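You operate a simulated robot arm through the tools that you are given. There is no shell and no other tool. Be economical: measure what you need, move in short steps, check, and stop when the job is done.

You run a simulated robot arm. Do the job below in one go: nothing can be reset, and whatever is moved stays where it is left.

## Task
Rack the cup, wipe up the spilt powder, shut the lid and switch the analyser off.
Fine: use the felt block and put it back. What is to be rubbed or washed off counts as gone when no trace of it is left.

It is judged by the outcome, as a careful person would: the job done as asked, and still so three seconds after it is handed in. It fails if anything else is knocked over, pushed out of place, dropped, spilled or broken. Lids that push on must go on centred and level and be pressed home; caps that screw on are set level and turned clockwise until they are tight.

## Robot
A 7-joint arm with a three-finger gripper, fixed in place. Base frame: the origin is at the foot of the arm, x ahead of it, y to its left, z up; the work surface is at about z = 90. Units: cm, rad, N and s.
Its first joint turns from -2.897 to 2.897 rad. Payload 2.69 kg.
Tool frame: the origin (TCP) lies between the finger pads and is the grasp point; the fingertips stand 3 cm ahead of it; z points along the fingers, y is the line along which they close. Largest opening 12.8 cm; the body of the gripper starts 11.7 cm behind the TCP.
Orientation is that of the tool frame in the base frame, as a unit quaternion [w, x, y, z]. With the fingers straight down and closing along the base's y, the tool's x points along the base's -x, its y along +y and its z along -z.

## Interface
- The arm moves only by the tool servo_tool. Its argument "increments" is a list of rows, each a list of 7 numbers: the opening in per cent of the stroke, from 0 (shut) to 100 (fully open), then the shift along the tool's x, y, z in m, then the turn, a rotation vector about the tool's x, y, z in rad. In form: [[claw, tx, ty, tz, wx, wy, wz], ...]. A call has 1 to 12 rows; each row is the pose to reach, as a shift and turn from the pose commanded when the call began, along the tool's axes at that moment. Rows are played at 5 a second. More than 5 cm and 0.15 rad between two rows, or a gripper value outside its range, and nothing of the call is played. A pose out of reach is approached as far as the arm can. The call stops where the force on the tool passes 90 N (or 10 N more than at its start, if that is more) or the arm is blocked; 0.2 s more then pass. The fingers move at their own pace and stop on an object; they squeeze with about 33 N. The grip force told is the motor's: it shows also when the fingers shut on nothing. Time passes only in rows, and 0.2 s behind the last, so rows that repeat a pose let the fingers close. The reply holds the time, the measured pose of the TCP, the force on the tool along the base axes, the opening and the grip force, in the units named above and with some noise, with the torque about the TCP (base axes, N m) and any sound that the robot's microphone picked up.
- Cameras (640 x 400 px; columns grow to the right, rows downward): "scene" is fixed at [5.05, -64.37, 175.42]; the picture's right is [0.80, -0.60, 0.00], its down [-0.26, -0.35, -0.90] and it looks along [0.54, 0.72, -0.43] (base axes); focal length 375 px, centre (320, 200). "wrist" rides on the gripper at [5.8, 5.4, -13.1] in the tool frame; the picture's right is [-0.68, 0.74, 0.00], its down [-0.62, -0.57, -0.55] and it looks along [-0.40, -0.37, 0.84] (tool axes); focal length 234 px, centre (320, 200). There is no depth. A picture from a camera that has moved, and an enlarged one, comes with that camera's place and axes in the base frame and with its lens. The place of the scene camera against the robot may be out by one fixed shift of up to 1.8 cm in any direction.
- snapshot(camera): a new picture of that camera. No time passes.
- raise_lower(by): slides the trunk up (or, below 0, down) by that many cm; the arm rides with it, the base frame stays. It gives what a move gives, with no picture.
- enlarge(camera, box): a new picture of the part [left, top, right, bottom] of that camera's present view, enlarged. No time passes.
- job_done(): hands the job in; it is judged then, once.

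Work in short steps. Places have to be worked out from the pictures, the camera data and where the tool is seen: move nearer, look again, correct. Check each grasp and each placing, and mend what went wrong. You have 120 turns and 64 pictures in all, those below and enlarged ones among them. Open the gripper and draw the arm clear of the work before you hand the job in, unless the task says otherwise; then end with one line.

The tools are called after "Call:" as name(argument=value, ...) on one line, values as JSON. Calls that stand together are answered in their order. servo_tool: Moves the arm, as the interface text tells. Its arguments: {"type":"object","properties":{"increments":{"type":"array","items":{"type":"array","items":{"type":"number"}}}},"required":["increments"]} The other tools are called the same way: raise_lower (by) slides the trunk up or down; snapshot (camera) takes a picture; enlarge (camera, box) takes an enlarged picture of a part of a camera's view; job_done () hands the job in.

At the start:

```text
clock: 0.0
position: [42.02, 40.36, 148.88]
orientation: [0.0, 0.0, 1.0, 0.0]
ft_force: [-0.3, 0.7, -0.4]
torque: [0.0, -0.02, 0.0]
opening: 12.82
gripper_force: 0.2
trunk travel left (down, up): [-25.0, 10.0]
```

scene: 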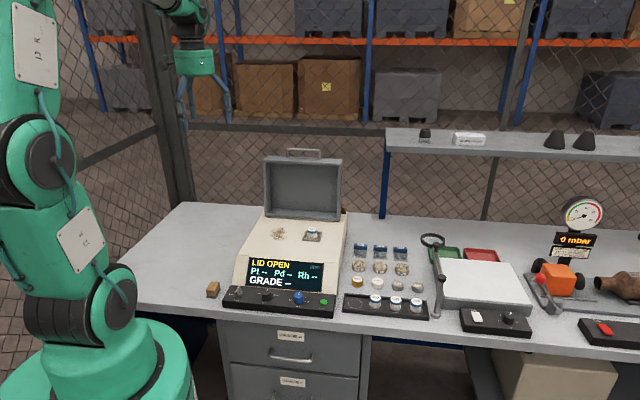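
wrist: 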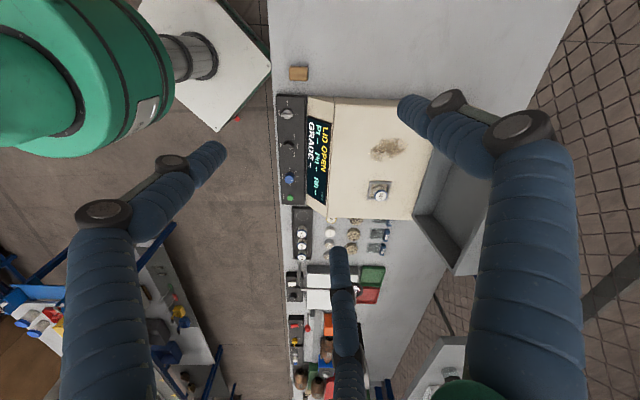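

I'll start with enlarged views of the analyser and the rack area to identify the cup, powder, felt block and switches.

Call:
enlarge(camera="scene", box=[190, 140, 350, 320])

Call:
enlarge(camera="scene", box=[330, 220, 540, 350])

Call:
enlarge(camera="wrist", box=[260, 50, 480, 280])

```text
2.22 times, centred on (270, 230) of scene
camera zoom: at [5.05, -64.37, 175.42], right [0.8, -0.6, 0.0], down [-0.26, -0.35, -0.9], along [0.54, 0.72, -0.43], focal length 832 px, centre (431, 133)
```

zoom: 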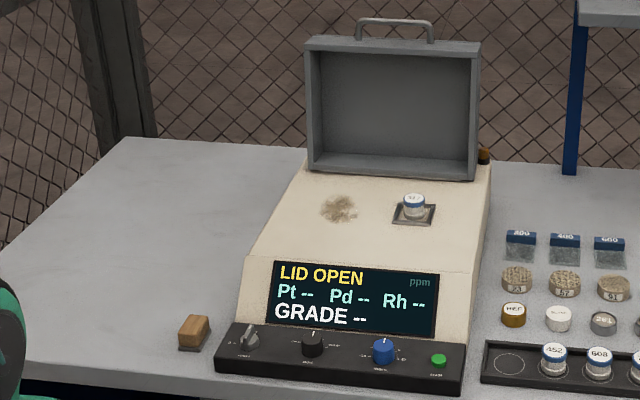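

```text
3.05 times, centred on (435, 285) of scene
camera zoom: at [5.05, -64.37, 175.42], right [0.8, -0.6, 0.0], down [-0.26, -0.35, -0.9], along [0.54, 0.72, -0.43], focal length 1142 px, centre (-30, -59)
```

zoom: 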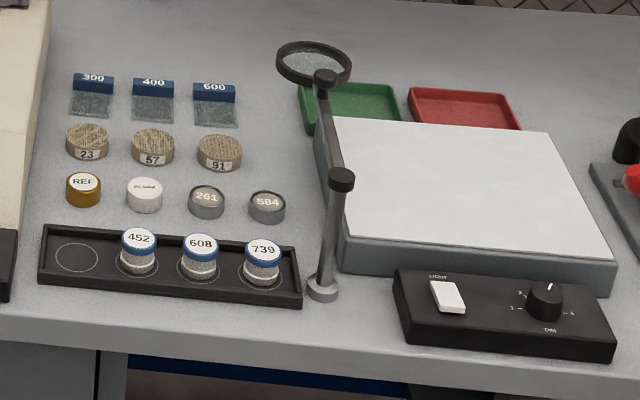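

```text
1.74 times, centred on (370, 165) of wrist
camera zoom: at [36.13, 45.82, 161.89], right [0.68, 0.74, 0.0], down [0.62, -0.57, 0.55], along [0.4, -0.37, -0.84], focal length 407 px, centre (233, 261)
```

zoom: 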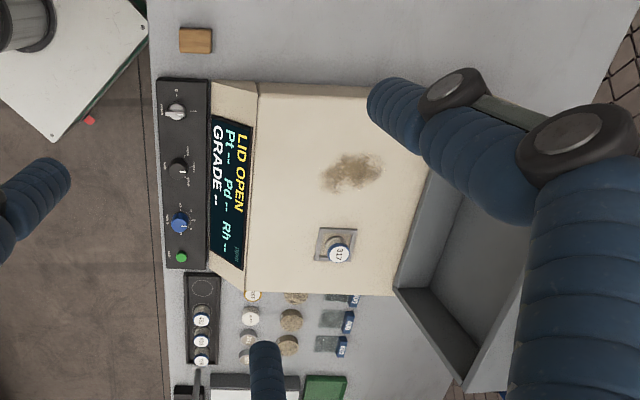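

The bench runs at roughly 45° to the base. I want the panel labels and the top surface and lid in closer detail.

Call:
enlarge(camera="scene", box=[220, 275, 340, 320])

Call:
enlarge(camera="scene", box=[250, 140, 360, 255])

```text
5.33 times, centred on (280, 298) of scene
camera zoom: at [5.05, -64.37, 175.42], right [0.8, -0.6, 0.0], down [-0.26, -0.35, -0.9], along [0.54, 0.72, -0.43], focal length 1998 px, centre (533, -320)
```

zoom: 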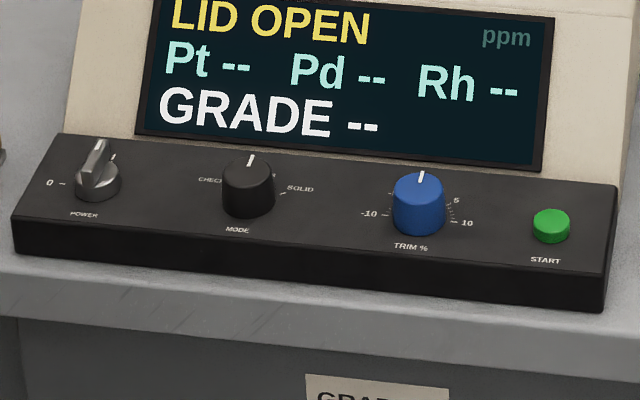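

```text
3.48 times, centred on (305, 198) of scene
camera zoom: at [5.05, -64.37, 175.42], right [0.8, -0.6, 0.0], down [-0.26, -0.35, -0.9], along [0.54, 0.72, -0.43], focal length 1303 px, centre (372, 209)
```

zoom: 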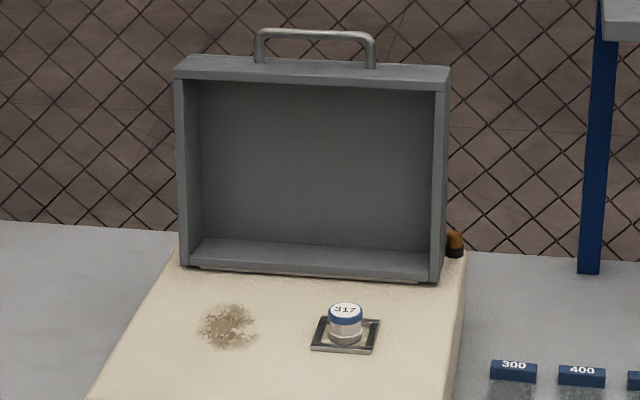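

The power knob is a rotary that points back (I), with 0 to the left. I'll move above the cup, turning the tool 45° so the fingers close along the bench's depth direction.

Call:
servo_tool(increments=[[60, -0.04, -0.007, 0.019, 0, 0, 0.1], [60, -0.08, -0.014, 0.038, 0, 0, 0.2], [60, -0.12, -0.021, 0.057, 0, 0, 0.3], [60, -0.16, -0.028, 0.076, 0, 0, 0.4], [60, -0.2, -0.035, 0.095, 0, 0, 0.5], [60, -0.24, -0.042, 0.114, 0, 0, 0.6], [60, -0.28, -0.049, 0.133, 0, 0, 0.7], [60, -0.315, -0.056, 0.15, 0, 0, 0.785]])

Call:
snapshot(camera="wrist")

Call:
snapshot(camera="scene")

```text
clock: 1.8
position: [73.71, 34.87, 133.55]
orientation: [0.0, 0.382, 0.924, 0.0]
ft_force: [0.1, -0.3, -0.8]
torque: [-0.02, 0.04, 0.03]
opening: 7.67
gripper_force: 0.0
trunk travel left (down, up): [-25.0, 10.0]
```

```text
56 pictures are left
camera wrist: at [73.35, 42.91, 146.67], right [1.0, 0.04, 0.0], down [0.04, -0.84, 0.55], along [0.02, -0.55, -0.84], focal length 234 px, centre (320, 200)
```

wrist: 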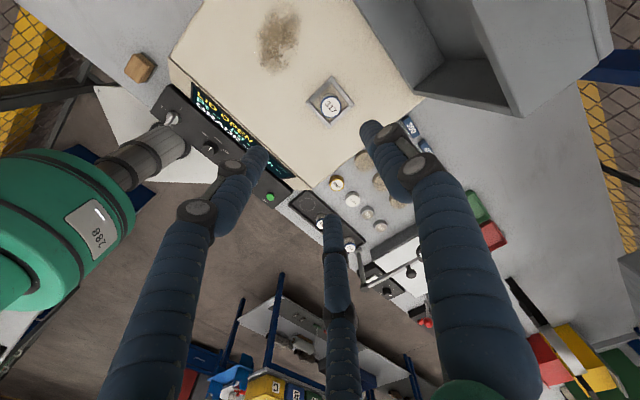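

```text
55 pictures are left
```

scene: 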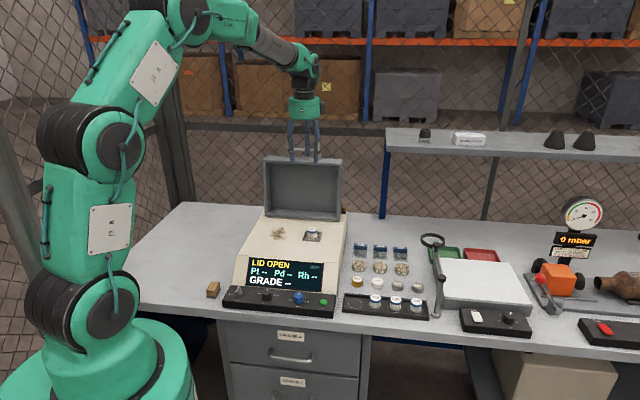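

The wrist view shows what looks like three finger-like parts, so I'll check the gripper closely.

Call:
enlarge(camera="scene", box=[250, 90, 360, 250])

Call:
enlarge(camera="wrist", box=[150, 0, 470, 300])

```text
2.50 times, centred on (305, 170) of scene
camera zoom: at [5.05, -64.37, 175.42], right [0.8, -0.6, 0.0], down [-0.26, -0.35, -0.9], along [0.54, 0.72, -0.43], focal length 937 px, centre (358, 275)
```

zoom: 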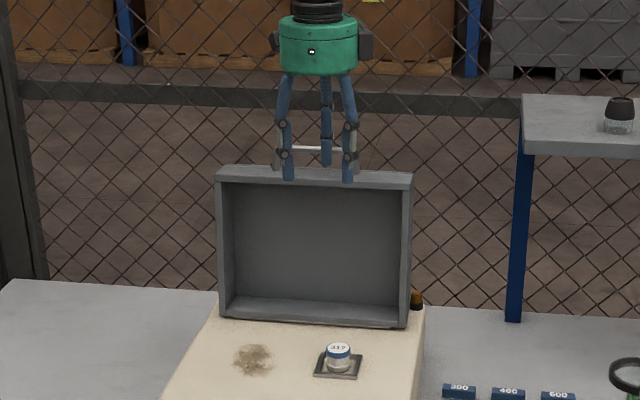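

```text
1.33 times, centred on (310, 150) of wrist
camera zoom: at [73.35, 42.91, 146.67], right [1.0, 0.04, 0.0], down [0.04, -0.84, 0.55], along [0.02, -0.55, -0.84], focal length 312 px, centre (333, 267)
```

zoom: 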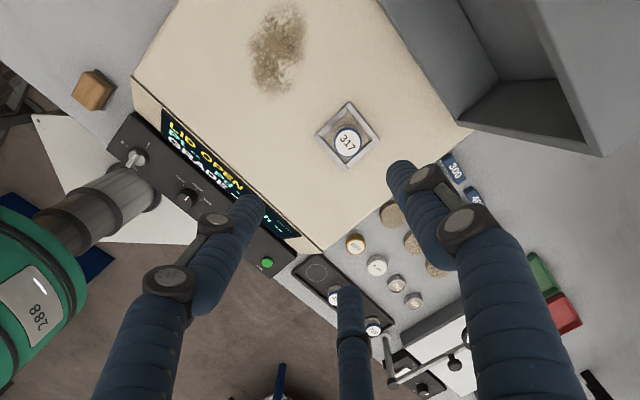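

The hand shows as three fingers 120° apart, one along tool +y. The cup is near (75, 34.4) with its top at about z 102.5, so I'll lower towards it and look again.

Call:
servo_tool(increments=[[60, -0.004, 0.002, 0.045, 0, 0, 0], [60, -0.008, 0.004, 0.09, 0, 0, 0], [60, -0.0132, 0.0066, 0.135, 0, 0, 0], [60, -0.0132, 0.0066, 0.185, 0, 0, 0], [60, -0.0132, 0.0066, 0.185, 0, 0, 0]])

Call:
enlarge(camera="wrist", box=[160, 0, 480, 300])

Call:
enlarge(camera="scene", box=[250, 130, 370, 260])

```text
clock: 3.0
position: [74.95, 34.3, 114.96]
orientation: [-0.001, 0.383, 0.924, 0.0]
ft_force: [1.1, 0.5, -1.0]
torque: [-0.02, 0.04, -0.01]
opening: 7.67
gripper_force: 0.0
trunk travel left (down, up): [-25.0, 10.0]
```

```text
1.33 times, centred on (320, 150) of wrist
camera zoom: at [74.64, 42.39, 128.15], right [1.0, 0.04, 0.0], down [0.04, -0.84, 0.55], along [0.02, -0.55, -0.84], focal length 312 px, centre (320, 267)
```

zoom: 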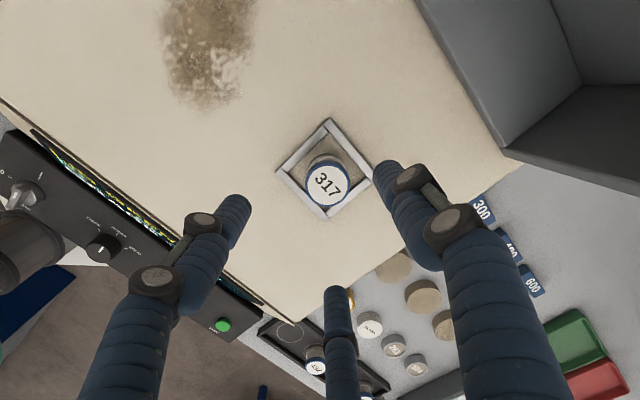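

```text
3.08 times, centred on (310, 195) of scene
camera zoom: at [5.05, -64.37, 175.42], right [0.8, -0.6, 0.0], down [-0.26, -0.35, -0.9], along [0.54, 0.72, -0.43], focal length 1153 px, centre (351, 215)
```

zoom: 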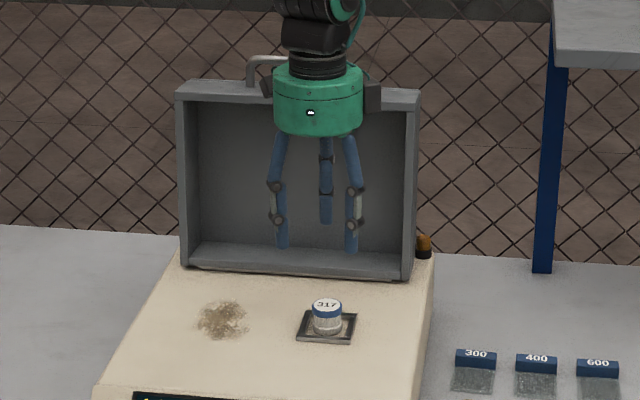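

The cup's top centre works out to about (75.4, 34.2, 103). I'll centre over it, lower to z≈105 (tips at about 102) and look again.

Call:
servo_tool(increments=[[60, -0.0035, 0.002, 0.03, 0, 0, 0], [60, -0.0035, 0.002, 0.06, 0, 0, 0], [60, -0.0035, 0.002, 0.085, 0, 0, 0], [60, -0.0035, 0.002, 0.1, 0, 0, 0], [60, -0.0035, 0.002, 0.1, 0, 0, 0]])

Call:
snapshot(camera="wrist")

Call:
enlarge(camera="scene", box=[270, 160, 350, 260])

```text
clock: 4.2
position: [75.2, 34.06, 105.11]
orientation: [0.001, 0.382, 0.924, 0.0]
ft_force: [0.1, -0.7, -0.2]
torque: [-0.03, -0.02, 0.0]
opening: 7.69
gripper_force: 0.0
trunk travel left (down, up): [-25.0, 10.0]
```

```text
50 pictures are left
camera wrist: at [74.9, 42.09, 118.32], right [1.0, 0.04, 0.0], down [0.04, -0.84, 0.55], along [0.02, -0.55, -0.84], focal length 234 px, centre (320, 200)
```

wrist: 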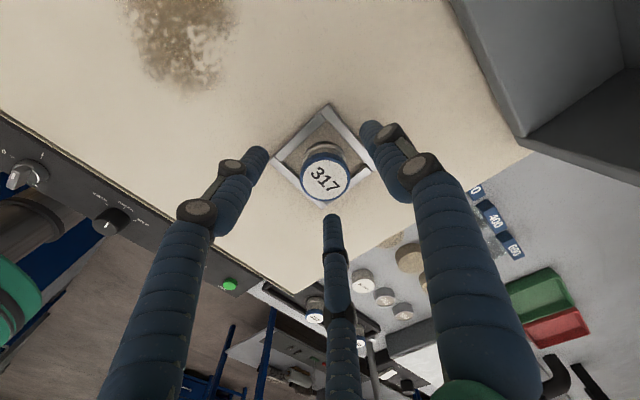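

```text
4.00 times, centred on (310, 210) of scene
camera zoom: at [5.05, -64.37, 175.42], right [0.8, -0.6, 0.0], down [-0.26, -0.35, -0.9], along [0.54, 0.72, -0.43], focal length 1499 px, centre (360, 160)
```

zoom: 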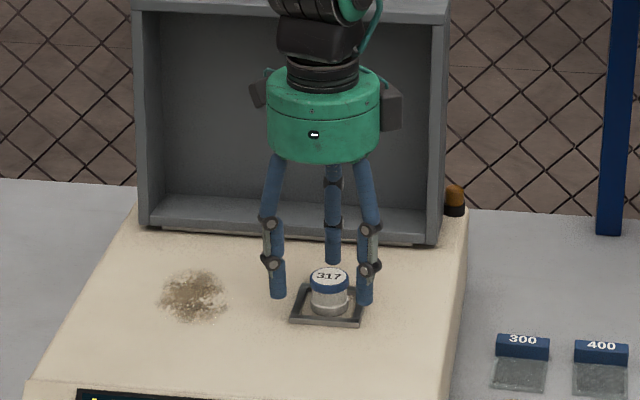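

The cup centre is at about (75.6, 34.1) with its top at about 103. I'll make a small correction and lower about 2 cm, watching the force.

Call:
servo_tool(increments=[[60, -0.0028, 0.0028, 0.005, 0, 0, 0], [60, -0.0028, 0.0028, 0.012, 0, 0, 0], [60, -0.0028, 0.0028, 0.018, 0, 0, 0], [60, -0.0028, 0.0028, 0.018, 0, 0, 0]])

Call:
enlarge(camera="scene", box=[280, 185, 340, 250])

```text
clock: 5.2
position: [75.76, 34.16, 103.48]
orientation: [-0.001, 0.383, 0.924, 0.001]
ft_force: [-1.2, 0.4, 0.5]
torque: [0.01, 0.01, -0.02]
opening: 7.69
gripper_force: 0.1
trunk travel left (down, up): [-25.0, 10.0]
```

```text
6.15 times, centred on (310, 218) of scene
camera zoom: at [5.05, -64.37, 175.42], right [0.8, -0.6, 0.0], down [-0.26, -0.35, -0.9], along [0.54, 0.72, -0.43], focal length 2306 px, centre (382, 92)
```

zoom: 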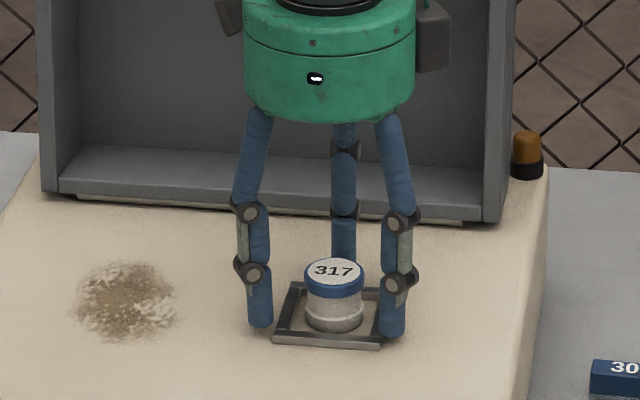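

The fingers stand round the cup and overlap its body, so I'll close the grip.

Call:
servo_tool(increments=[[40, 0, 0, 0, 0, 0, 0], [25, 0, 0, 0, 0, 0, 0], [15, 0, 0, 0, 0, 0, 0], [10, 0, 0, 0, 0, 0, 0], [10, 0, 0, 0, 0, 0, 0]])

Call:
enlarge(camera="scene", box=[280, 185, 340, 250])

```text
clock: 6.4
position: [75.63, 34.23, 103.53]
orientation: [0.001, 0.382, 0.924, 0.001]
ft_force: [-6.2, 4.4, 16.2]
torque: [0.08, 0.49, -0.11]
opening: 3.45
gripper_force: 33.1
trunk travel left (down, up): [-25.0, 10.0]
```

```text
6.15 times, centred on (310, 218) of scene
camera zoom: at [5.05, -64.37, 175.42], right [0.8, -0.6, 0.0], down [-0.26, -0.35, -0.9], along [0.54, 0.72, -0.43], focal length 2306 px, centre (382, 92)
```

zoom: 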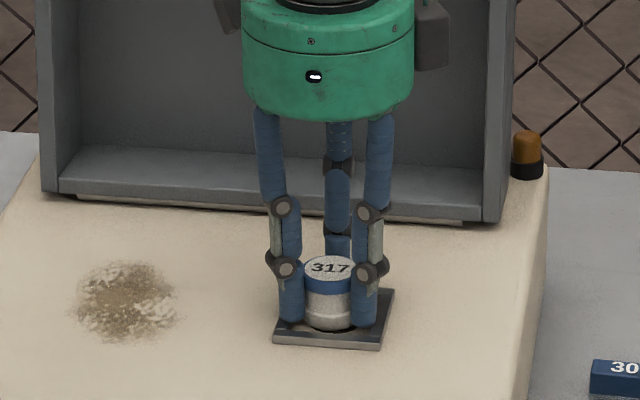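

The cup is held at an opening of 3.45. I'll lift 4 cm straight up and check.

Call:
servo_tool(increments=[[10, 0, 0, -0.01, 0, 0, 0], [10, 0, 0, -0.03, 0, 0, 0], [10, 0, 0, -0.06, 0, 0, 0], [10, 0, 0, -0.1, 0, 0, 0], [10, 0, 0, -0.1, 0, 0, 0]])

Call:
enlarge(camera="scene", box=[270, 160, 350, 250])

Call:
snapshot(camera="wrist")

```text
clock: 7.6
position: [75.66, 34.32, 113.74]
orientation: [0.0, 0.382, 0.924, 0.0]
ft_force: [0.0, 0.5, 0.1]
torque: [0.03, -0.06, -0.02]
opening: 3.43
gripper_force: 33.0
trunk travel left (down, up): [-25.0, 10.0]
```

```text
4.44 times, centred on (310, 205) of scene
camera zoom: at [5.05, -64.37, 175.42], right [0.8, -0.6, 0.0], down [-0.26, -0.35, -0.9], along [0.54, 0.72, -0.43], focal length 1665 px, centre (364, 178)
```

zoom: 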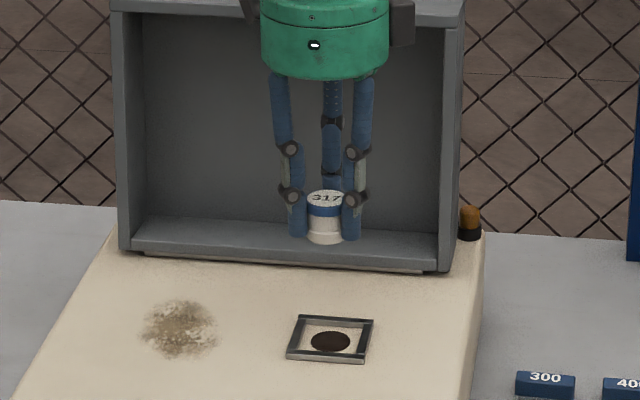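

```text
45 pictures are left
camera wrist: at [75.28, 42.32, 126.78], right [1.0, 0.04, 0.0], down [0.04, -0.84, 0.55], along [0.02, -0.55, -0.84], focal length 234 px, centre (320, 200)
```

wrist: 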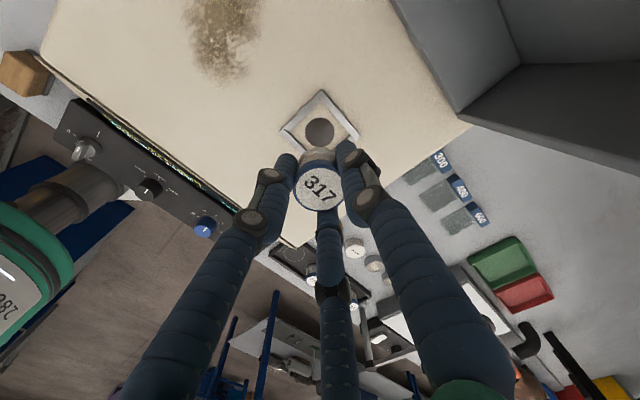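

The cup is lifted cleanly and level. I'll carry it to above the rack's empty slot, roughly (71, 4.7).

Call:
servo_tool(increments=[[10, -0.025, -0.0345, 0, 0, 0, 0], [10, -0.05, -0.069, 0, 0, 0, 0], [10, -0.075, -0.1035, 0, 0, 0, 0], [10, -0.1, -0.138, 0, 0, 0, 0], [10, -0.125, -0.1725, 0, 0, 0, 0], [10, -0.15, -0.207, 0, 0, 0, 0], [10, -0.176, -0.242, 0.02, 0, 0, 0], [10, -0.176, -0.242, 0.05, 0, 0, 0], [10, -0.176, -0.242, 0.05, 0, 0, 0]])

Call:
snapshot(camera="wrist")

Call:
enlarge(camera="scene", box=[320, 210, 450, 330])

```text
clock: 9.6
position: [71.23, 4.56, 108.33]
orientation: [0.0, 0.383, 0.924, 0.0]
ft_force: [0.7, 0.4, 0.4]
torque: [-0.03, 0.06, 0.03]
opening: 3.43
gripper_force: 32.9
trunk travel left (down, up): [-25.0, 10.0]
```

```text
44 pictures are left
camera wrist: at [70.71, 12.62, 121.44], right [1.0, 0.04, 0.0], down [0.04, -0.84, 0.55], along [0.02, -0.55, -0.84], focal length 234 px, centre (320, 200)
```

wrist: 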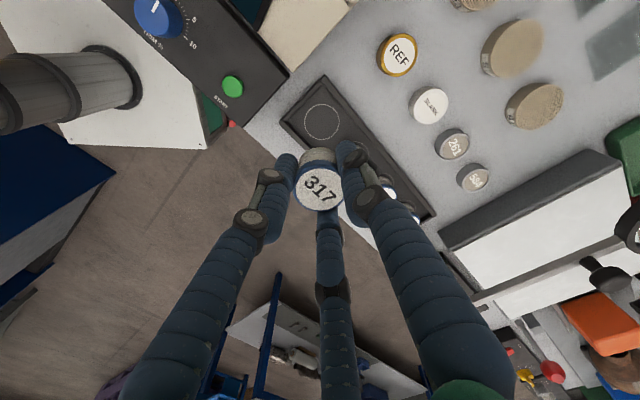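

```text
3.33 times, centred on (385, 270) of scene
camera zoom: at [5.05, -64.37, 175.42], right [0.8, -0.6, 0.0], down [-0.26, -0.35, -0.9], along [0.54, 0.72, -0.43], focal length 1249 px, centre (103, -33)
```

zoom: 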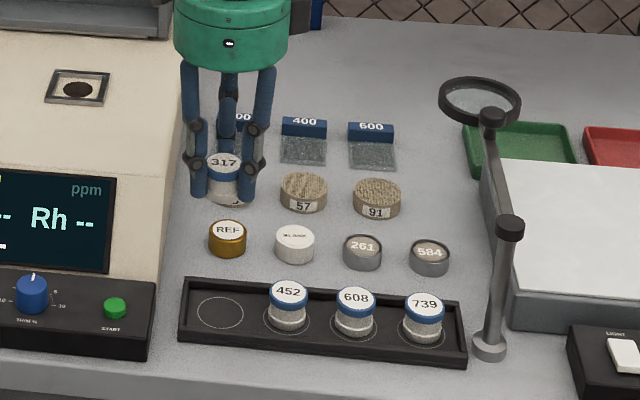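

The slot computes to (71.15, 4.65), almost straight below the cup. I'll check the rack's rim height and the clearance to the next cup before lowering.

Call:
enlarge(camera="scene", box=[340, 280, 400, 320])

Call:
enlarge(camera="wrist", box=[250, 60, 450, 240])

```text
10.00 times, centred on (370, 300) of scene
camera zoom: at [5.05, -64.37, 175.42], right [0.8, -0.6, 0.0], down [-0.26, -0.35, -0.9], along [0.54, 0.72, -0.43], focal length 3746 px, centre (-180, -800)
```

zoom: 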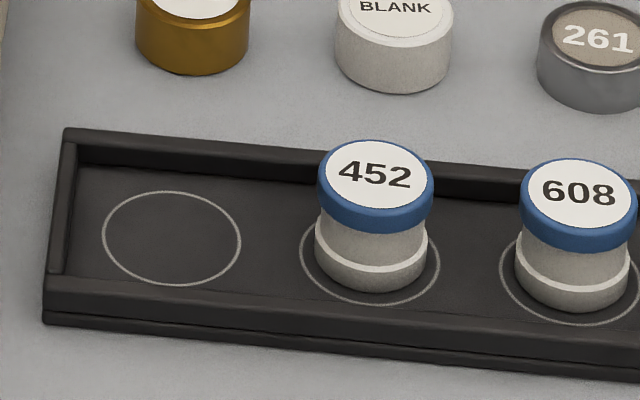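

```text
2.22 times, centred on (350, 150) of wrist
camera zoom: at [70.71, 12.62, 121.44], right [1.0, 0.04, 0.0], down [0.04, -0.84, 0.55], along [0.02, -0.55, -0.84], focal length 520 px, centre (253, 311)
```

zoom: 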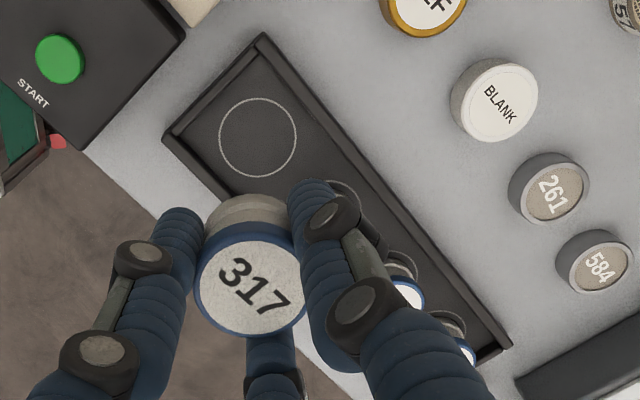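

I'll lower to just above the rack with a 0.3 cm correction, then look.

Call:
servo_tool(increments=[[10, -0.002, 0.002, 0.04, 0, 0, 0], [10, -0.002, 0.002, 0.08, 0, 0, 0], [10, -0.002, 0.002, 0.105, 0, 0, 0], [10, -0.002, 0.002, 0.12, 0, 0, 0], [10, -0.002, 0.002, 0.12, 0, 0, 0]])

Call:
enlarge(camera="scene", box=[335, 255, 405, 325])

Call:
enlarge(camera="wrist", box=[250, 60, 450, 240])

```text
clock: 10.8
position: [71.29, 4.62, 96.27]
orientation: [0.0, 0.383, 0.924, 0.0]
ft_force: [0.5, -0.4, 0.0]
torque: [0.01, 0.02, -0.01]
opening: 3.43
gripper_force: 33.2
trunk travel left (down, up): [-25.0, 10.0]
```

```text
5.71 times, centred on (370, 290) of scene
camera zoom: at [5.05, -64.37, 175.42], right [0.8, -0.6, 0.0], down [-0.26, -0.35, -0.9], along [0.54, 0.72, -0.43], focal length 2141 px, centre (34, -314)
```

zoom: 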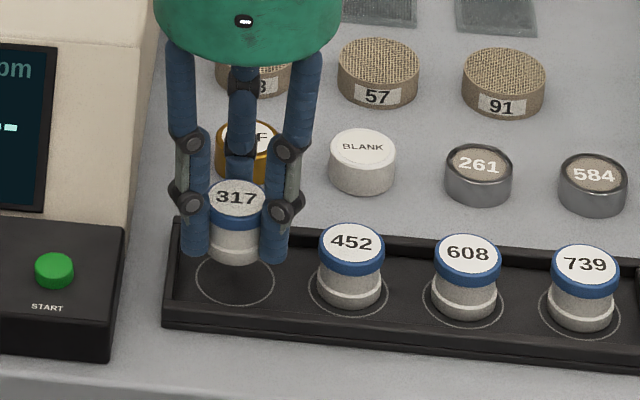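

```text
2.22 times, centred on (350, 150) of wrist
camera zoom: at [70.97, 12.54, 109.54], right [1.0, 0.04, 0.0], down [0.04, -0.84, 0.55], along [0.02, -0.55, -0.84], focal length 520 px, centre (253, 311)
```

zoom: 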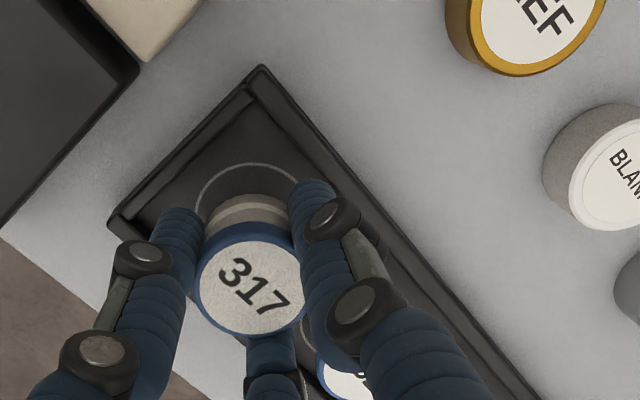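

Still about 2 cm above the floor by the scene view, and aligned in column. I'll lower 1.5 cm more and re-check the centring.

Call:
servo_tool(increments=[[10, 0, 0, 0.007, 0, 0, 0], [10, 0, 0, 0.014, 0, 0, 0], [10, 0, 0, 0.014, 0, 0, 0]])

Call:
enlarge(camera="scene", box=[340, 265, 400, 320])

Call:
enlarge(camera="wrist", box=[250, 60, 450, 240])

```text
clock: 11.6
position: [71.41, 4.54, 95.13]
orientation: [0.0, 0.382, 0.924, 0.0]
ft_force: [0.1, 0.8, 0.3]
torque: [0.0, 0.05, 0.0]
opening: 3.44
gripper_force: 32.7
trunk travel left (down, up): [-25.0, 10.0]
```

```text
7.27 times, centred on (370, 292) of scene
camera zoom: at [5.05, -64.37, 175.42], right [0.8, -0.6, 0.0], down [-0.26, -0.35, -0.9], along [0.54, 0.72, -0.43], focal length 2725 px, centre (-44, -473)
```

zoom: 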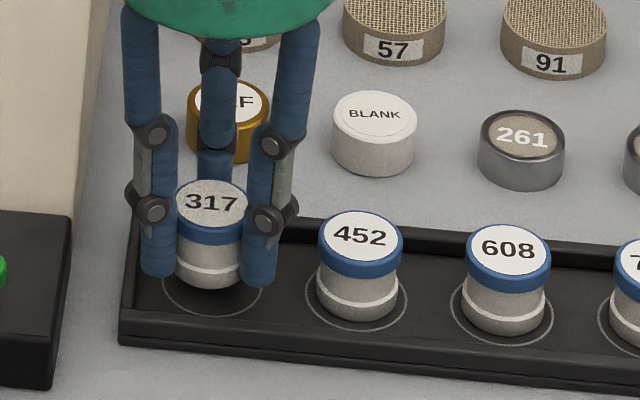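

```text
2.22 times, centred on (350, 150) of wrist
camera zoom: at [70.95, 12.59, 108.19], right [1.0, 0.04, 0.0], down [0.04, -0.84, 0.55], along [0.02, -0.55, -0.84], focal length 520 px, centre (253, 311)
```

zoom: 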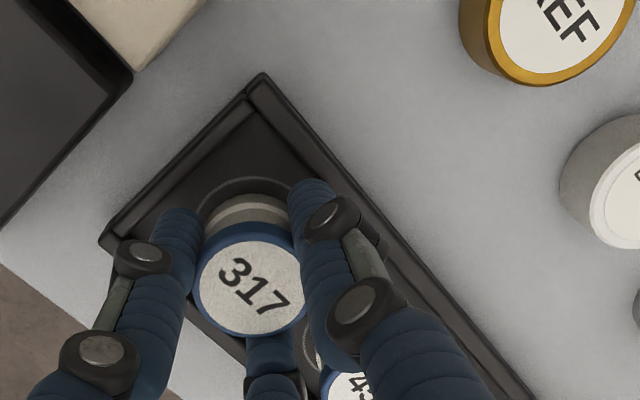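

About 1 cm left. I'll lower slowly in small steps until there is light contact.

Call:
servo_tool(increments=[[10, 0, 0, 0.003, 0, 0, 0], [10, 0, 0, 0.006, 0, 0, 0], [10, 0, 0, 0.006, 0, 0, 0]])

Call:
enlarge(camera="scene", box=[340, 265, 400, 320])

```text
clock: 12.4
position: [71.28, 4.67, 94.57]
orientation: [0.0, 0.382, 0.924, 0.001]
ft_force: [-1.5, -2.2, 9.1]
torque: [0.17, -0.15, 0.02]
opening: 3.42
gripper_force: 32.8
trunk travel left (down, up): [-25.0, 10.0]
```

```text
7.27 times, centred on (370, 292) of scene
camera zoom: at [5.05, -64.37, 175.42], right [0.8, -0.6, 0.0], down [-0.26, -0.35, -0.9], along [0.54, 0.72, -0.43], focal length 2725 px, centre (-44, -473)
```

zoom: 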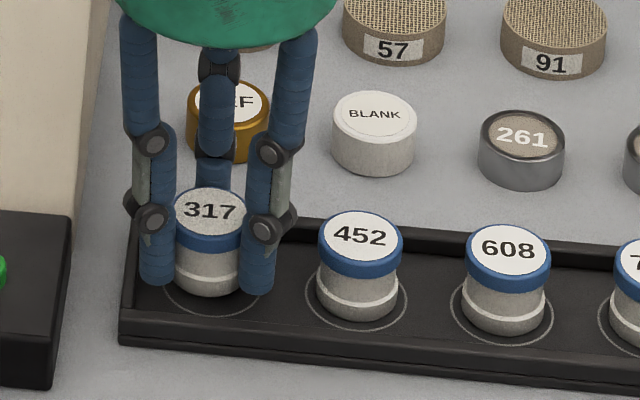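

The torque shows the back finger touching the rack's rear rim about 2.5 cm behind centre, with the cup still about 0.5 cm up. I'll lift and turn the tool 90° so the fingers close along the rack instead.

Call:
servo_tool(increments=[[10, 0, 0, -0.03, 0, 0, 0], [10, 0, 0, -0.05, 0, 0, -0.145], [10, 0, 0, -0.05, 0, 0, -0.29], [10, 0, 0, -0.05, 0, 0, -0.435], [10, 0, 0, -0.05, 0, 0, -0.58], [10, 0, 0, -0.05, 0, 0, -0.725], [10, 0, 0, -0.05, 0, 0, -0.87], [10, 0, 0, -0.05, 0, 0, -1.015], [10, 0, 0, -0.05, 0, 0, -1.16], [10, 0, 0, -0.05, 0, 0, -1.305], [10, 0, 0, -0.05, 0, 0, -1.45], [10, 0, 0, -0.05, 0, 0, -1.571]])

Call:
snapshot(camera="wrist")

Call:
enlarge(camera="scene", box=[335, 245, 405, 325])

```text
clock: 15.0
position: [71.33, 4.58, 99.43]
orientation: [0.0, -0.383, 0.924, 0.0]
ft_force: [-0.1, -0.5, -0.4]
torque: [-0.02, 0.01, 0.0]
opening: 3.43
gripper_force: 33.6
trunk travel left (down, up): [-25.0, 10.0]
```

```text
35 pictures are left
camera wrist: at [63.36, 4.36, 112.58], right [-0.04, 1.0, 0.0], down [0.84, 0.04, 0.55], along [0.55, 0.02, -0.84], focal length 234 px, centre (320, 200)
```

wrist: 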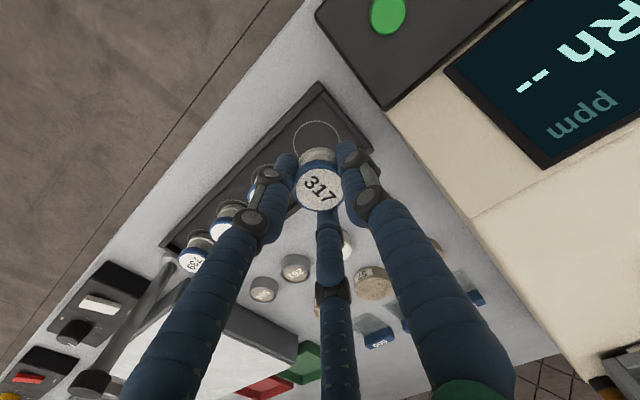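

```text
5.00 times, centred on (370, 285) of scene
camera zoom: at [5.05, -64.37, 175.42], right [0.8, -0.6, 0.0], down [-0.26, -0.35, -0.9], along [0.54, 0.72, -0.43], focal length 1873 px, centre (70, -225)
```

zoom: 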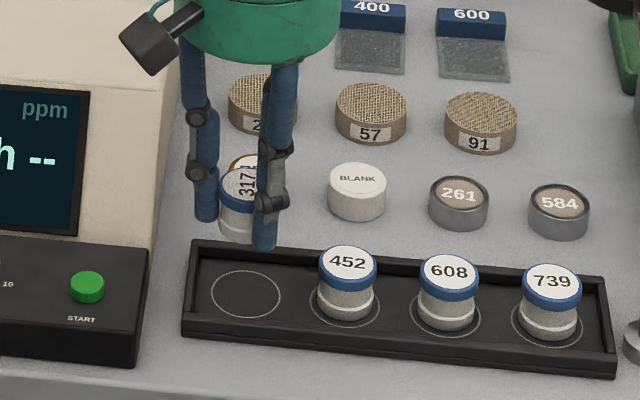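

By both wrist views the slot centre is within about 0.2 cm of the cup axis. I'll lower again with a tiny forward shift, ending in small steps.

Call:
servo_tool(increments=[[10, 0.0014, 0, 0.02, 0, 0, 0], [10, 0.0014, 0, 0.04, 0, 0, 0], [10, 0.0014, 0, 0.048, 0, 0, 0], [10, 0.0014, 0, 0.051, 0, 0, 0], [10, 0.0014, 0, 0.054, 0, 0, 0], [10, 0.0014, 0, 0.054, 0, 0, 0]])

Call:
enlarge(camera="scene", box=[340, 265, 400, 320])

```text
clock: 16.4
position: [71.23, 4.41, 94.52]
orientation: [0.003, -0.382, 0.924, -0.001]
ft_force: [-20.3, -0.9, 67.8]
torque: [1.58, 2.09, 0.63]
opening: 3.44
gripper_force: 33.4
trunk travel left (down, up): [-25.0, 10.0]
```

```text
7.27 times, centred on (370, 292) of scene
camera zoom: at [5.05, -64.37, 175.42], right [0.8, -0.6, 0.0], down [-0.26, -0.35, -0.9], along [0.54, 0.72, -0.43], focal length 2725 px, centre (-44, -473)
```

zoom: 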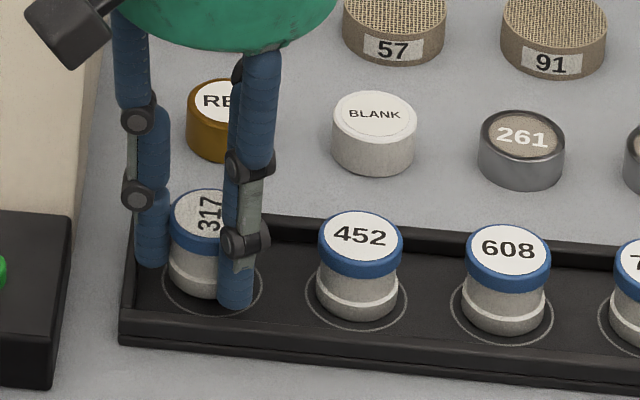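

The fingertip on +y is on the rack's left rim (67 N), so I'll back off at once. I'll lift, then turn the tool towards pointing that finger right, where there is more room.

Call:
servo_tool(increments=[[10, 0, 0, -0.02, 0, 0, 0], [10, 0, 0, -0.06, 0, 0, 0.14], [10, 0, 0, -0.06, 0, 0, 0.285], [10, 0, 0, -0.06, 0, 0, 0.43], [10, 0, 0, -0.06, 0, 0, 0.575], [10, 0, 0, -0.06, 0, 0, 0.72], [10, 0, 0, -0.06, 0, 0, 0.865], [10, 0, 0, -0.06, 0, 0, 1.01], [10, 0, 0, -0.06, 0, 0, 1.155], [10, 0, 0, -0.06, 0, 0, 1.3], [10, 0, 0, -0.06, 0, 0, 1.445], [10, 0, 0, -0.06, 0, 0, 1.571]])

Call:
servo_tool(increments=[[10, 0, 0, 0, 0, 0, 0.145], [10, 0, 0, 0, 0, 0, 0.29], [10, 0, 0, 0, 0, 0, 0.435], [10, 0, 0, 0, 0, 0, 0.58], [10, 0, 0, 0, 0, 0, 0.725], [10, 0, 0, 0, 0, 0, 0.87], [10, 0, 0, 0, 0, 0, 1.015], [10, 0, 0, 0, 0, 0, 1.16], [10, 0, 0, 0, 0, 0, 1.305], [10, 0, 0, 0, 0, 0, 1.45], [10, 0, 0, 0, 0, 0, 1.571], [10, 0, 0, 0, 0, 0, 1.571]])

Call:
snapshot(camera="wrist")

Call:
enlarge(camera="scene", box=[335, 245, 405, 325])

```text
clock: 19.0
position: [71.33, 4.47, 100.02]
orientation: [0.0, 0.383, 0.924, 0.0]
ft_force: [0.4, -0.6, -1.2]
torque: [-0.03, -0.01, -0.02]
opening: 3.43
gripper_force: 33.8
trunk travel left (down, up): [-25.0, 10.0]
```

```text
clock: 21.6
position: [71.34, 4.61, 100.08]
orientation: [0.0, 0.924, 0.382, 0.0]
ft_force: [-0.2, 0.8, -0.7]
torque: [-0.01, -0.02, -0.01]
opening: 3.43
gripper_force: 33.1
trunk travel left (down, up): [-25.0, 10.0]
```

```text
32 pictures are left
camera wrist: at [79.15, 4.97, 113.19], right [0.04, -1.0, 0.0], down [-0.84, -0.03, 0.55], along [-0.55, -0.02, -0.84], focal length 234 px, centre (320, 200)
```

wrist: 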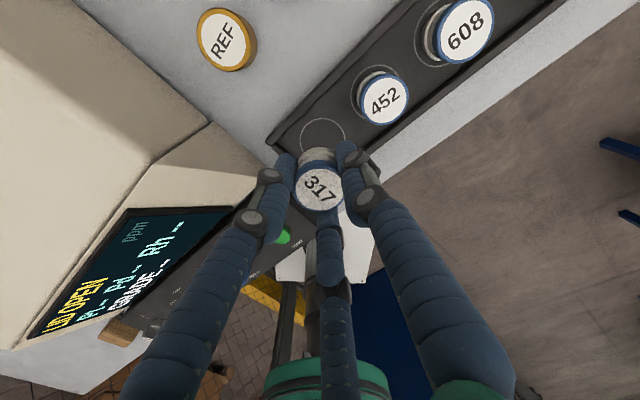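

```text
5.00 times, centred on (370, 285) of scene
camera zoom: at [5.05, -64.37, 175.42], right [0.8, -0.6, 0.0], down [-0.26, -0.35, -0.9], along [0.54, 0.72, -0.43], focal length 1873 px, centre (70, -225)
```

zoom: 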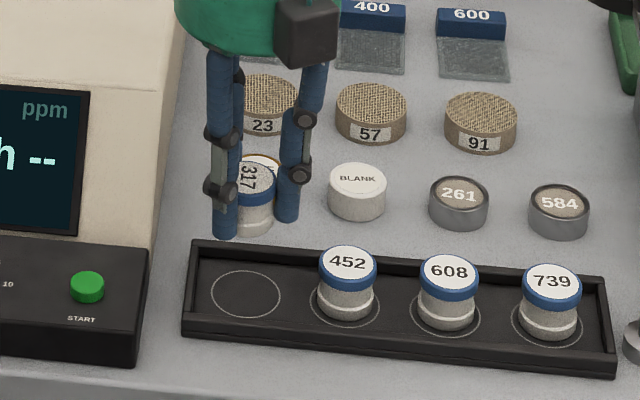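

The rack hasn't moved. All three views put the slot at about (71.25, 4.42). I'll lower with the small correction, in fine steps at the end.

Call:
servo_tool(increments=[[10, -0.0015, 0.001, 0.03, 0, 0, 0], [10, -0.0015, 0.001, 0.05, 0, 0, 0], [10, -0.0015, 0.001, 0.054, 0, 0, 0], [10, -0.0015, 0.001, 0.056, 0, 0, 0], [10, -0.0015, 0.001, 0.056, 0, 0, 0]])

```text
clock: 22.8
position: [71.27, 4.36, 94.33]
orientation: [0.0, 0.924, 0.383, -0.001]
ft_force: [-0.3, -0.1, 0.2]
torque: [0.02, 0.01, -0.03]
opening: 3.41
gripper_force: 33.0
trunk travel left (down, up): [-25.0, 10.0]
```

No contact at 94.3, which is lower than before. I'll continue in 1–2 mm steps.

Call:
servo_tool(increments=[[10, 0, 0, 0.0015, 0, 0, 0], [10, 0, 0, 0.003, 0, 0, 0], [10, 0, 0, 0.003, 0, 0, 0]])

Call:
enlarge(camera="scene", box=[340, 265, 400, 320])

```text
clock: 23.6
position: [71.33, 4.34, 94.02]
orientation: [0.0, 0.924, 0.383, 0.0]
ft_force: [0.1, 0.2, 0.0]
torque: [0.0, -0.03, 0.0]
opening: 3.43
gripper_force: 33.3
trunk travel left (down, up): [-25.0, 10.0]
```

```text
7.27 times, centred on (370, 292) of scene
camera zoom: at [5.05, -64.37, 175.42], right [0.8, -0.6, 0.0], down [-0.26, -0.35, -0.9], along [0.54, 0.72, -0.43], focal length 2725 px, centre (-44, -473)
```

zoom: 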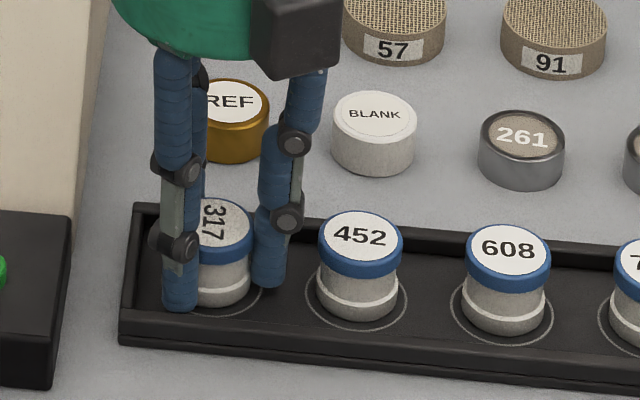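

Almost seated. I'll lower a few more millimetres until contact.

Call:
servo_tool(increments=[[10, 0, 0, 0.001, 0, 0, 0], [10, 0, 0, 0.002, 0, 0, 0], [10, 0, 0, 0.002, 0, 0, 0]])

```text
clock: 24.4
position: [71.23, 4.35, 94.19]
orientation: [0.001, 0.924, 0.383, 0.001]
ft_force: [-2.4, -3.2, 25.6]
torque: [-0.13, 0.12, -0.02]
opening: 3.42
gripper_force: 32.8
trunk travel left (down, up): [-25.0, 10.0]
```

The contact is central at 25 N, so the cup is on the floor. I'll ease off the force and open just slightly so no finger reaches the rim or the neighbouring cup, then rise.

Call:
servo_tool(increments=[[10, 0, 0, -0.001, 0, 0, 0], [30, 0, 0, -0.001, 0, 0, 0], [30, 0, 0, -0.001, 0, 0, 0], [30, 0, 0, -0.001, 0, 0, 0]])

Call:
enlarge(camera="scene", box=[340, 265, 400, 320])

```text
clock: 25.4
position: [71.2, 4.48, 94.0]
orientation: [0.0, 0.924, 0.383, 0.0]
ft_force: [1.2, 0.9, -1.4]
torque: [0.07, -0.07, -0.04]
opening: 3.78
gripper_force: 0.1
trunk travel left (down, up): [-25.0, 10.0]
```

```text
7.27 times, centred on (370, 292) of scene
camera zoom: at [5.05, -64.37, 175.42], right [0.8, -0.6, 0.0], down [-0.26, -0.35, -0.9], along [0.54, 0.72, -0.43], focal length 2725 px, centre (-44, -473)
```

zoom: 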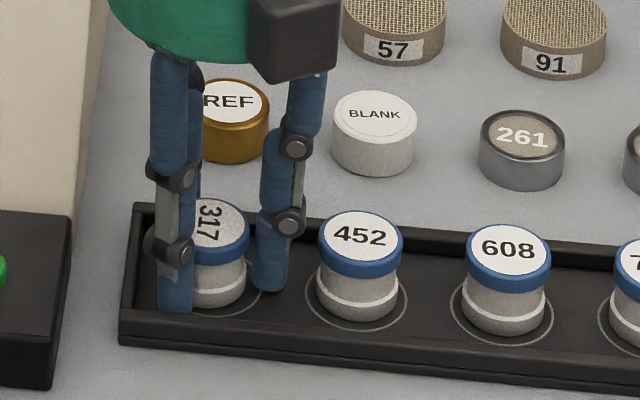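

The cup stands released. I'll open a bit more (34%) so its wider cap clears, then rise in small steps.

Call:
servo_tool(increments=[[32, 0, 0, 0, 0, 0, 0], [34, 0, 0, 0, 0, 0, 0], [34, 0, 0, -0.003, 0, 0, 0], [34, 0, 0, -0.006, 0, 0, 0], [36, 0, 0, -0.012, 0, 0, 0], [38, 0, 0, -0.02, 0, 0, 0], [38, 0, 0, -0.04, 0, 0, 0], [38, 0, 0, -0.08, 0, 0, 0]])

Call:
enlarge(camera="scene", box=[340, 265, 400, 320])

```text
clock: 27.2
position: [71.1, 4.46, 102.12]
orientation: [0.0, 0.924, 0.383, -0.001]
ft_force: [-0.2, -0.2, -0.5]
torque: [0.01, -0.05, -0.04]
opening: 4.84
gripper_force: 0.0
trunk travel left (down, up): [-25.0, 10.0]
```

```text
7.27 times, centred on (370, 292) of scene
camera zoom: at [5.05, -64.37, 175.42], right [0.8, -0.6, 0.0], down [-0.26, -0.35, -0.9], along [0.54, 0.72, -0.43], focal length 2725 px, centre (-44, -473)
```

zoom: 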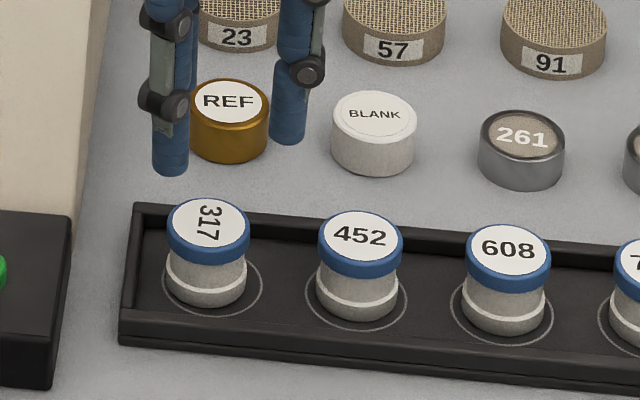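

The cup is racked upright within its circle. Next is the felt block near (36, 38), so I'll rise and travel along the bench front to above it.

Call:
servo_tool(increments=[[38, 0, 0, -0.045, 0, 0, 0], [38, 0, 0, -0.09, 0, 0, 0], [45, 0, 0, -0.13, 0, 0, 0]])

Call:
servo_tool(increments=[[60, 0, -0.045, 0, 0, 0, 0], [60, 0, -0.09, 0, 0, 0, 0], [60, 0, -0.135, 0, 0, 0, 0], [60, 0, -0.18, 0, 0, 0, 0], [60, 0, -0.225, 0, 0, 0, 0], [60, 0, -0.27, 0, 0, 0, 0], [60, 0, -0.315, 0, 0, 0, 0], [60, 0, -0.36, 0, 0, 0, 0], [60, 0, -0.405, 0, 0, 0, 0], [60, 0, -0.45, 0, 0, 0, 0], [60, -0.0085, -0.486, 0, 0, 0, 0], [60, -0.0085, -0.486, 0, 0, 0, 0]])

Call:
snapshot(camera="wrist")

```text
clock: 28.0
position: [71.04, 4.53, 115.05]
orientation: [0.001, 0.924, 0.383, -0.002]
ft_force: [-0.7, -0.3, -0.1]
torque: [-0.01, 0.0, 0.01]
opening: 5.74
gripper_force: 0.0
trunk travel left (down, up): [-25.0, 10.0]
```

```text
clock: 30.6
position: [37.31, 34.36, 114.36]
orientation: [-0.025, 0.919, 0.394, -0.007]
ft_force: [-0.1, -0.4, -0.9]
torque: [0.01, -0.01, 0.01]
opening: 7.68
gripper_force: 0.1
out of reach, approached as far as the arm can: row 9, 10, 11, 12
trunk travel left (down, up): [-25.0, 10.0]
```

```text
27 pictures are left
camera wrist: at [45.7, 34.39, 127.21], right [0.07, -1.0, -0.04], down [-0.82, -0.08, 0.57], along [-0.57, 0.0, -0.82], focal length 234 px, centre (320, 200)
```

wrist: 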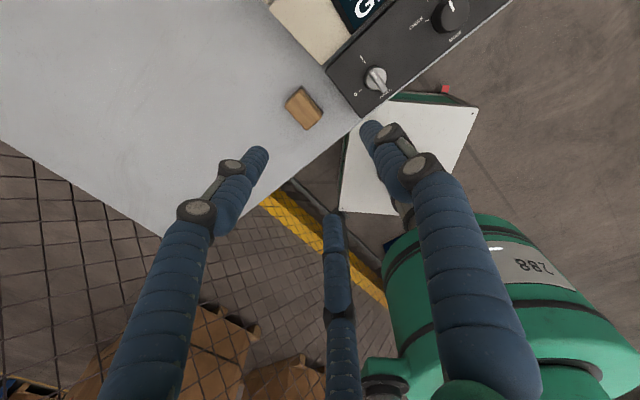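

That orientation hits a joint limit, so I'll turn back 180° (y towards the bench's left) to grip the block across its narrow width, then correct position.

Call:
servo_tool(increments=[[60, 0, 0, 0, 0, 0, -0.14], [60, 0, 0, 0, 0, 0, -0.28], [60, 0, 0, 0, 0, 0, -0.42], [60, 0, 0, 0, 0, 0, -0.56], [60, 0, 0, 0, 0, 0, -0.7], [60, 0, 0, 0, 0, 0, -0.84], [60, 0, 0, 0, 0, 0, -0.98], [60, 0, 0, 0, 0, 0, -1.12], [60, 0, 0, 0, 0, 0, -1.26], [60, 0, 0, 0, 0, 0, -1.4], [60, 0, 0, 0, 0, 0, -1.54], [60, 0, 0, 0, 0, 0, -1.57]])

Call:
servo_tool(increments=[[60, 0, 0, 0, 0, 0, -0.14], [60, 0, 0, 0, 0, 0, -0.28], [60, 0, 0, 0, 0, 0, -0.42], [60, 0, 0, 0, 0, 0, -0.56], [60, 0, 0, 0, 0, 0, -0.7], [60, 0, 0, 0, 0, 0, -0.84], [60, 0, 0, 0, 0, 0, -0.98], [60, 0, 0, 0, 0, 0, -1.12], [60, 0, 0, 0, 0, 0, -1.26], [60, 0, 0, 0, 0, 0, -1.4], [60, 0, 0, 0, 0, 0, -1.54], [60, 0, 0, 0, 0, 0, -1.57]])

```text
clock: 33.2
position: [37.31, 34.23, 114.39]
orientation: [-0.021, 0.371, 0.928, 0.012]
ft_force: [0.5, -0.3, 0.2]
torque: [0.02, 0.02, -0.05]
opening: 7.67
gripper_force: 0.1
trunk travel left (down, up): [-25.0, 10.0]
```

```text
clock: 35.8
position: [37.2, 34.45, 114.53]
orientation: [-0.006, -0.393, 0.919, 0.023]
ft_force: [-0.3, 0.1, -0.8]
torque: [-0.02, 0.04, 0.01]
opening: 7.68
gripper_force: 0.1
trunk travel left (down, up): [-25.0, 10.0]
```

Applying a small levelling correction while moving above the block and lowering to about z=103.

Call:
servo_tool(increments=[[60, -0.009, 0.013, 0.035, 0.024, 0.003, 0.012], [60, -0.0184, 0.027, 0.07, 0.047, 0.0066, 0.023], [60, -0.0184, 0.027, 0.11, 0.047, 0.0066, 0.023], [60, -0.0184, 0.027, 0.11, 0.047, 0.0066, 0.023]])

Call:
snapshot(camera="wrist")

Call:
enlarge(camera="scene", box=[180, 225, 260, 315])

```text
clock: 36.8
position: [36.08, 38.08, 103.6]
orientation: [0.0, -0.383, 0.924, 0.002]
ft_force: [0.3, -0.5, 0.2]
torque: [0.0, 0.03, 0.01]
opening: 7.7
gripper_force: 0.1
trunk travel left (down, up): [-25.0, 10.0]
```

```text
26 pictures are left
camera wrist: at [28.16, 37.88, 116.68], right [-0.04, 1.0, 0.0], down [0.84, 0.03, 0.55], along [0.55, 0.02, -0.84], focal length 234 px, centre (320, 200)
```

wrist: 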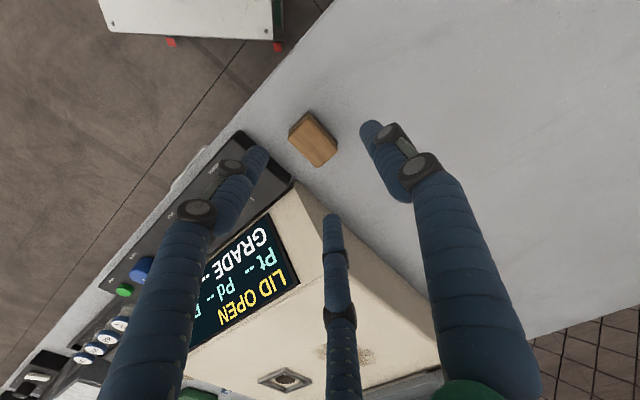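

```text
4.44 times, centred on (220, 270) of scene
camera zoom: at [5.05, -64.37, 175.42], right [0.8, -0.6, 0.0], down [-0.26, -0.35, -0.9], along [0.54, 0.72, -0.43], focal length 1665 px, centre (764, -111)
```

zoom: 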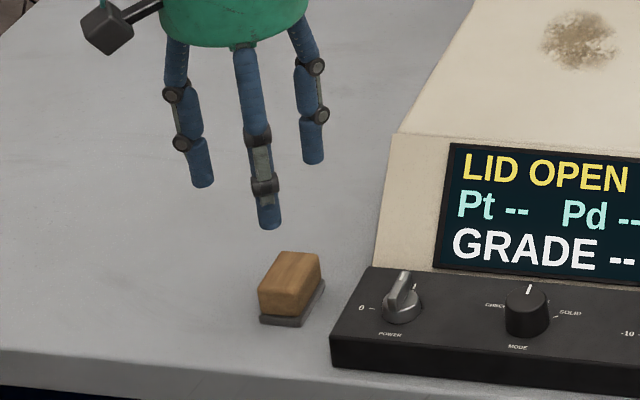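

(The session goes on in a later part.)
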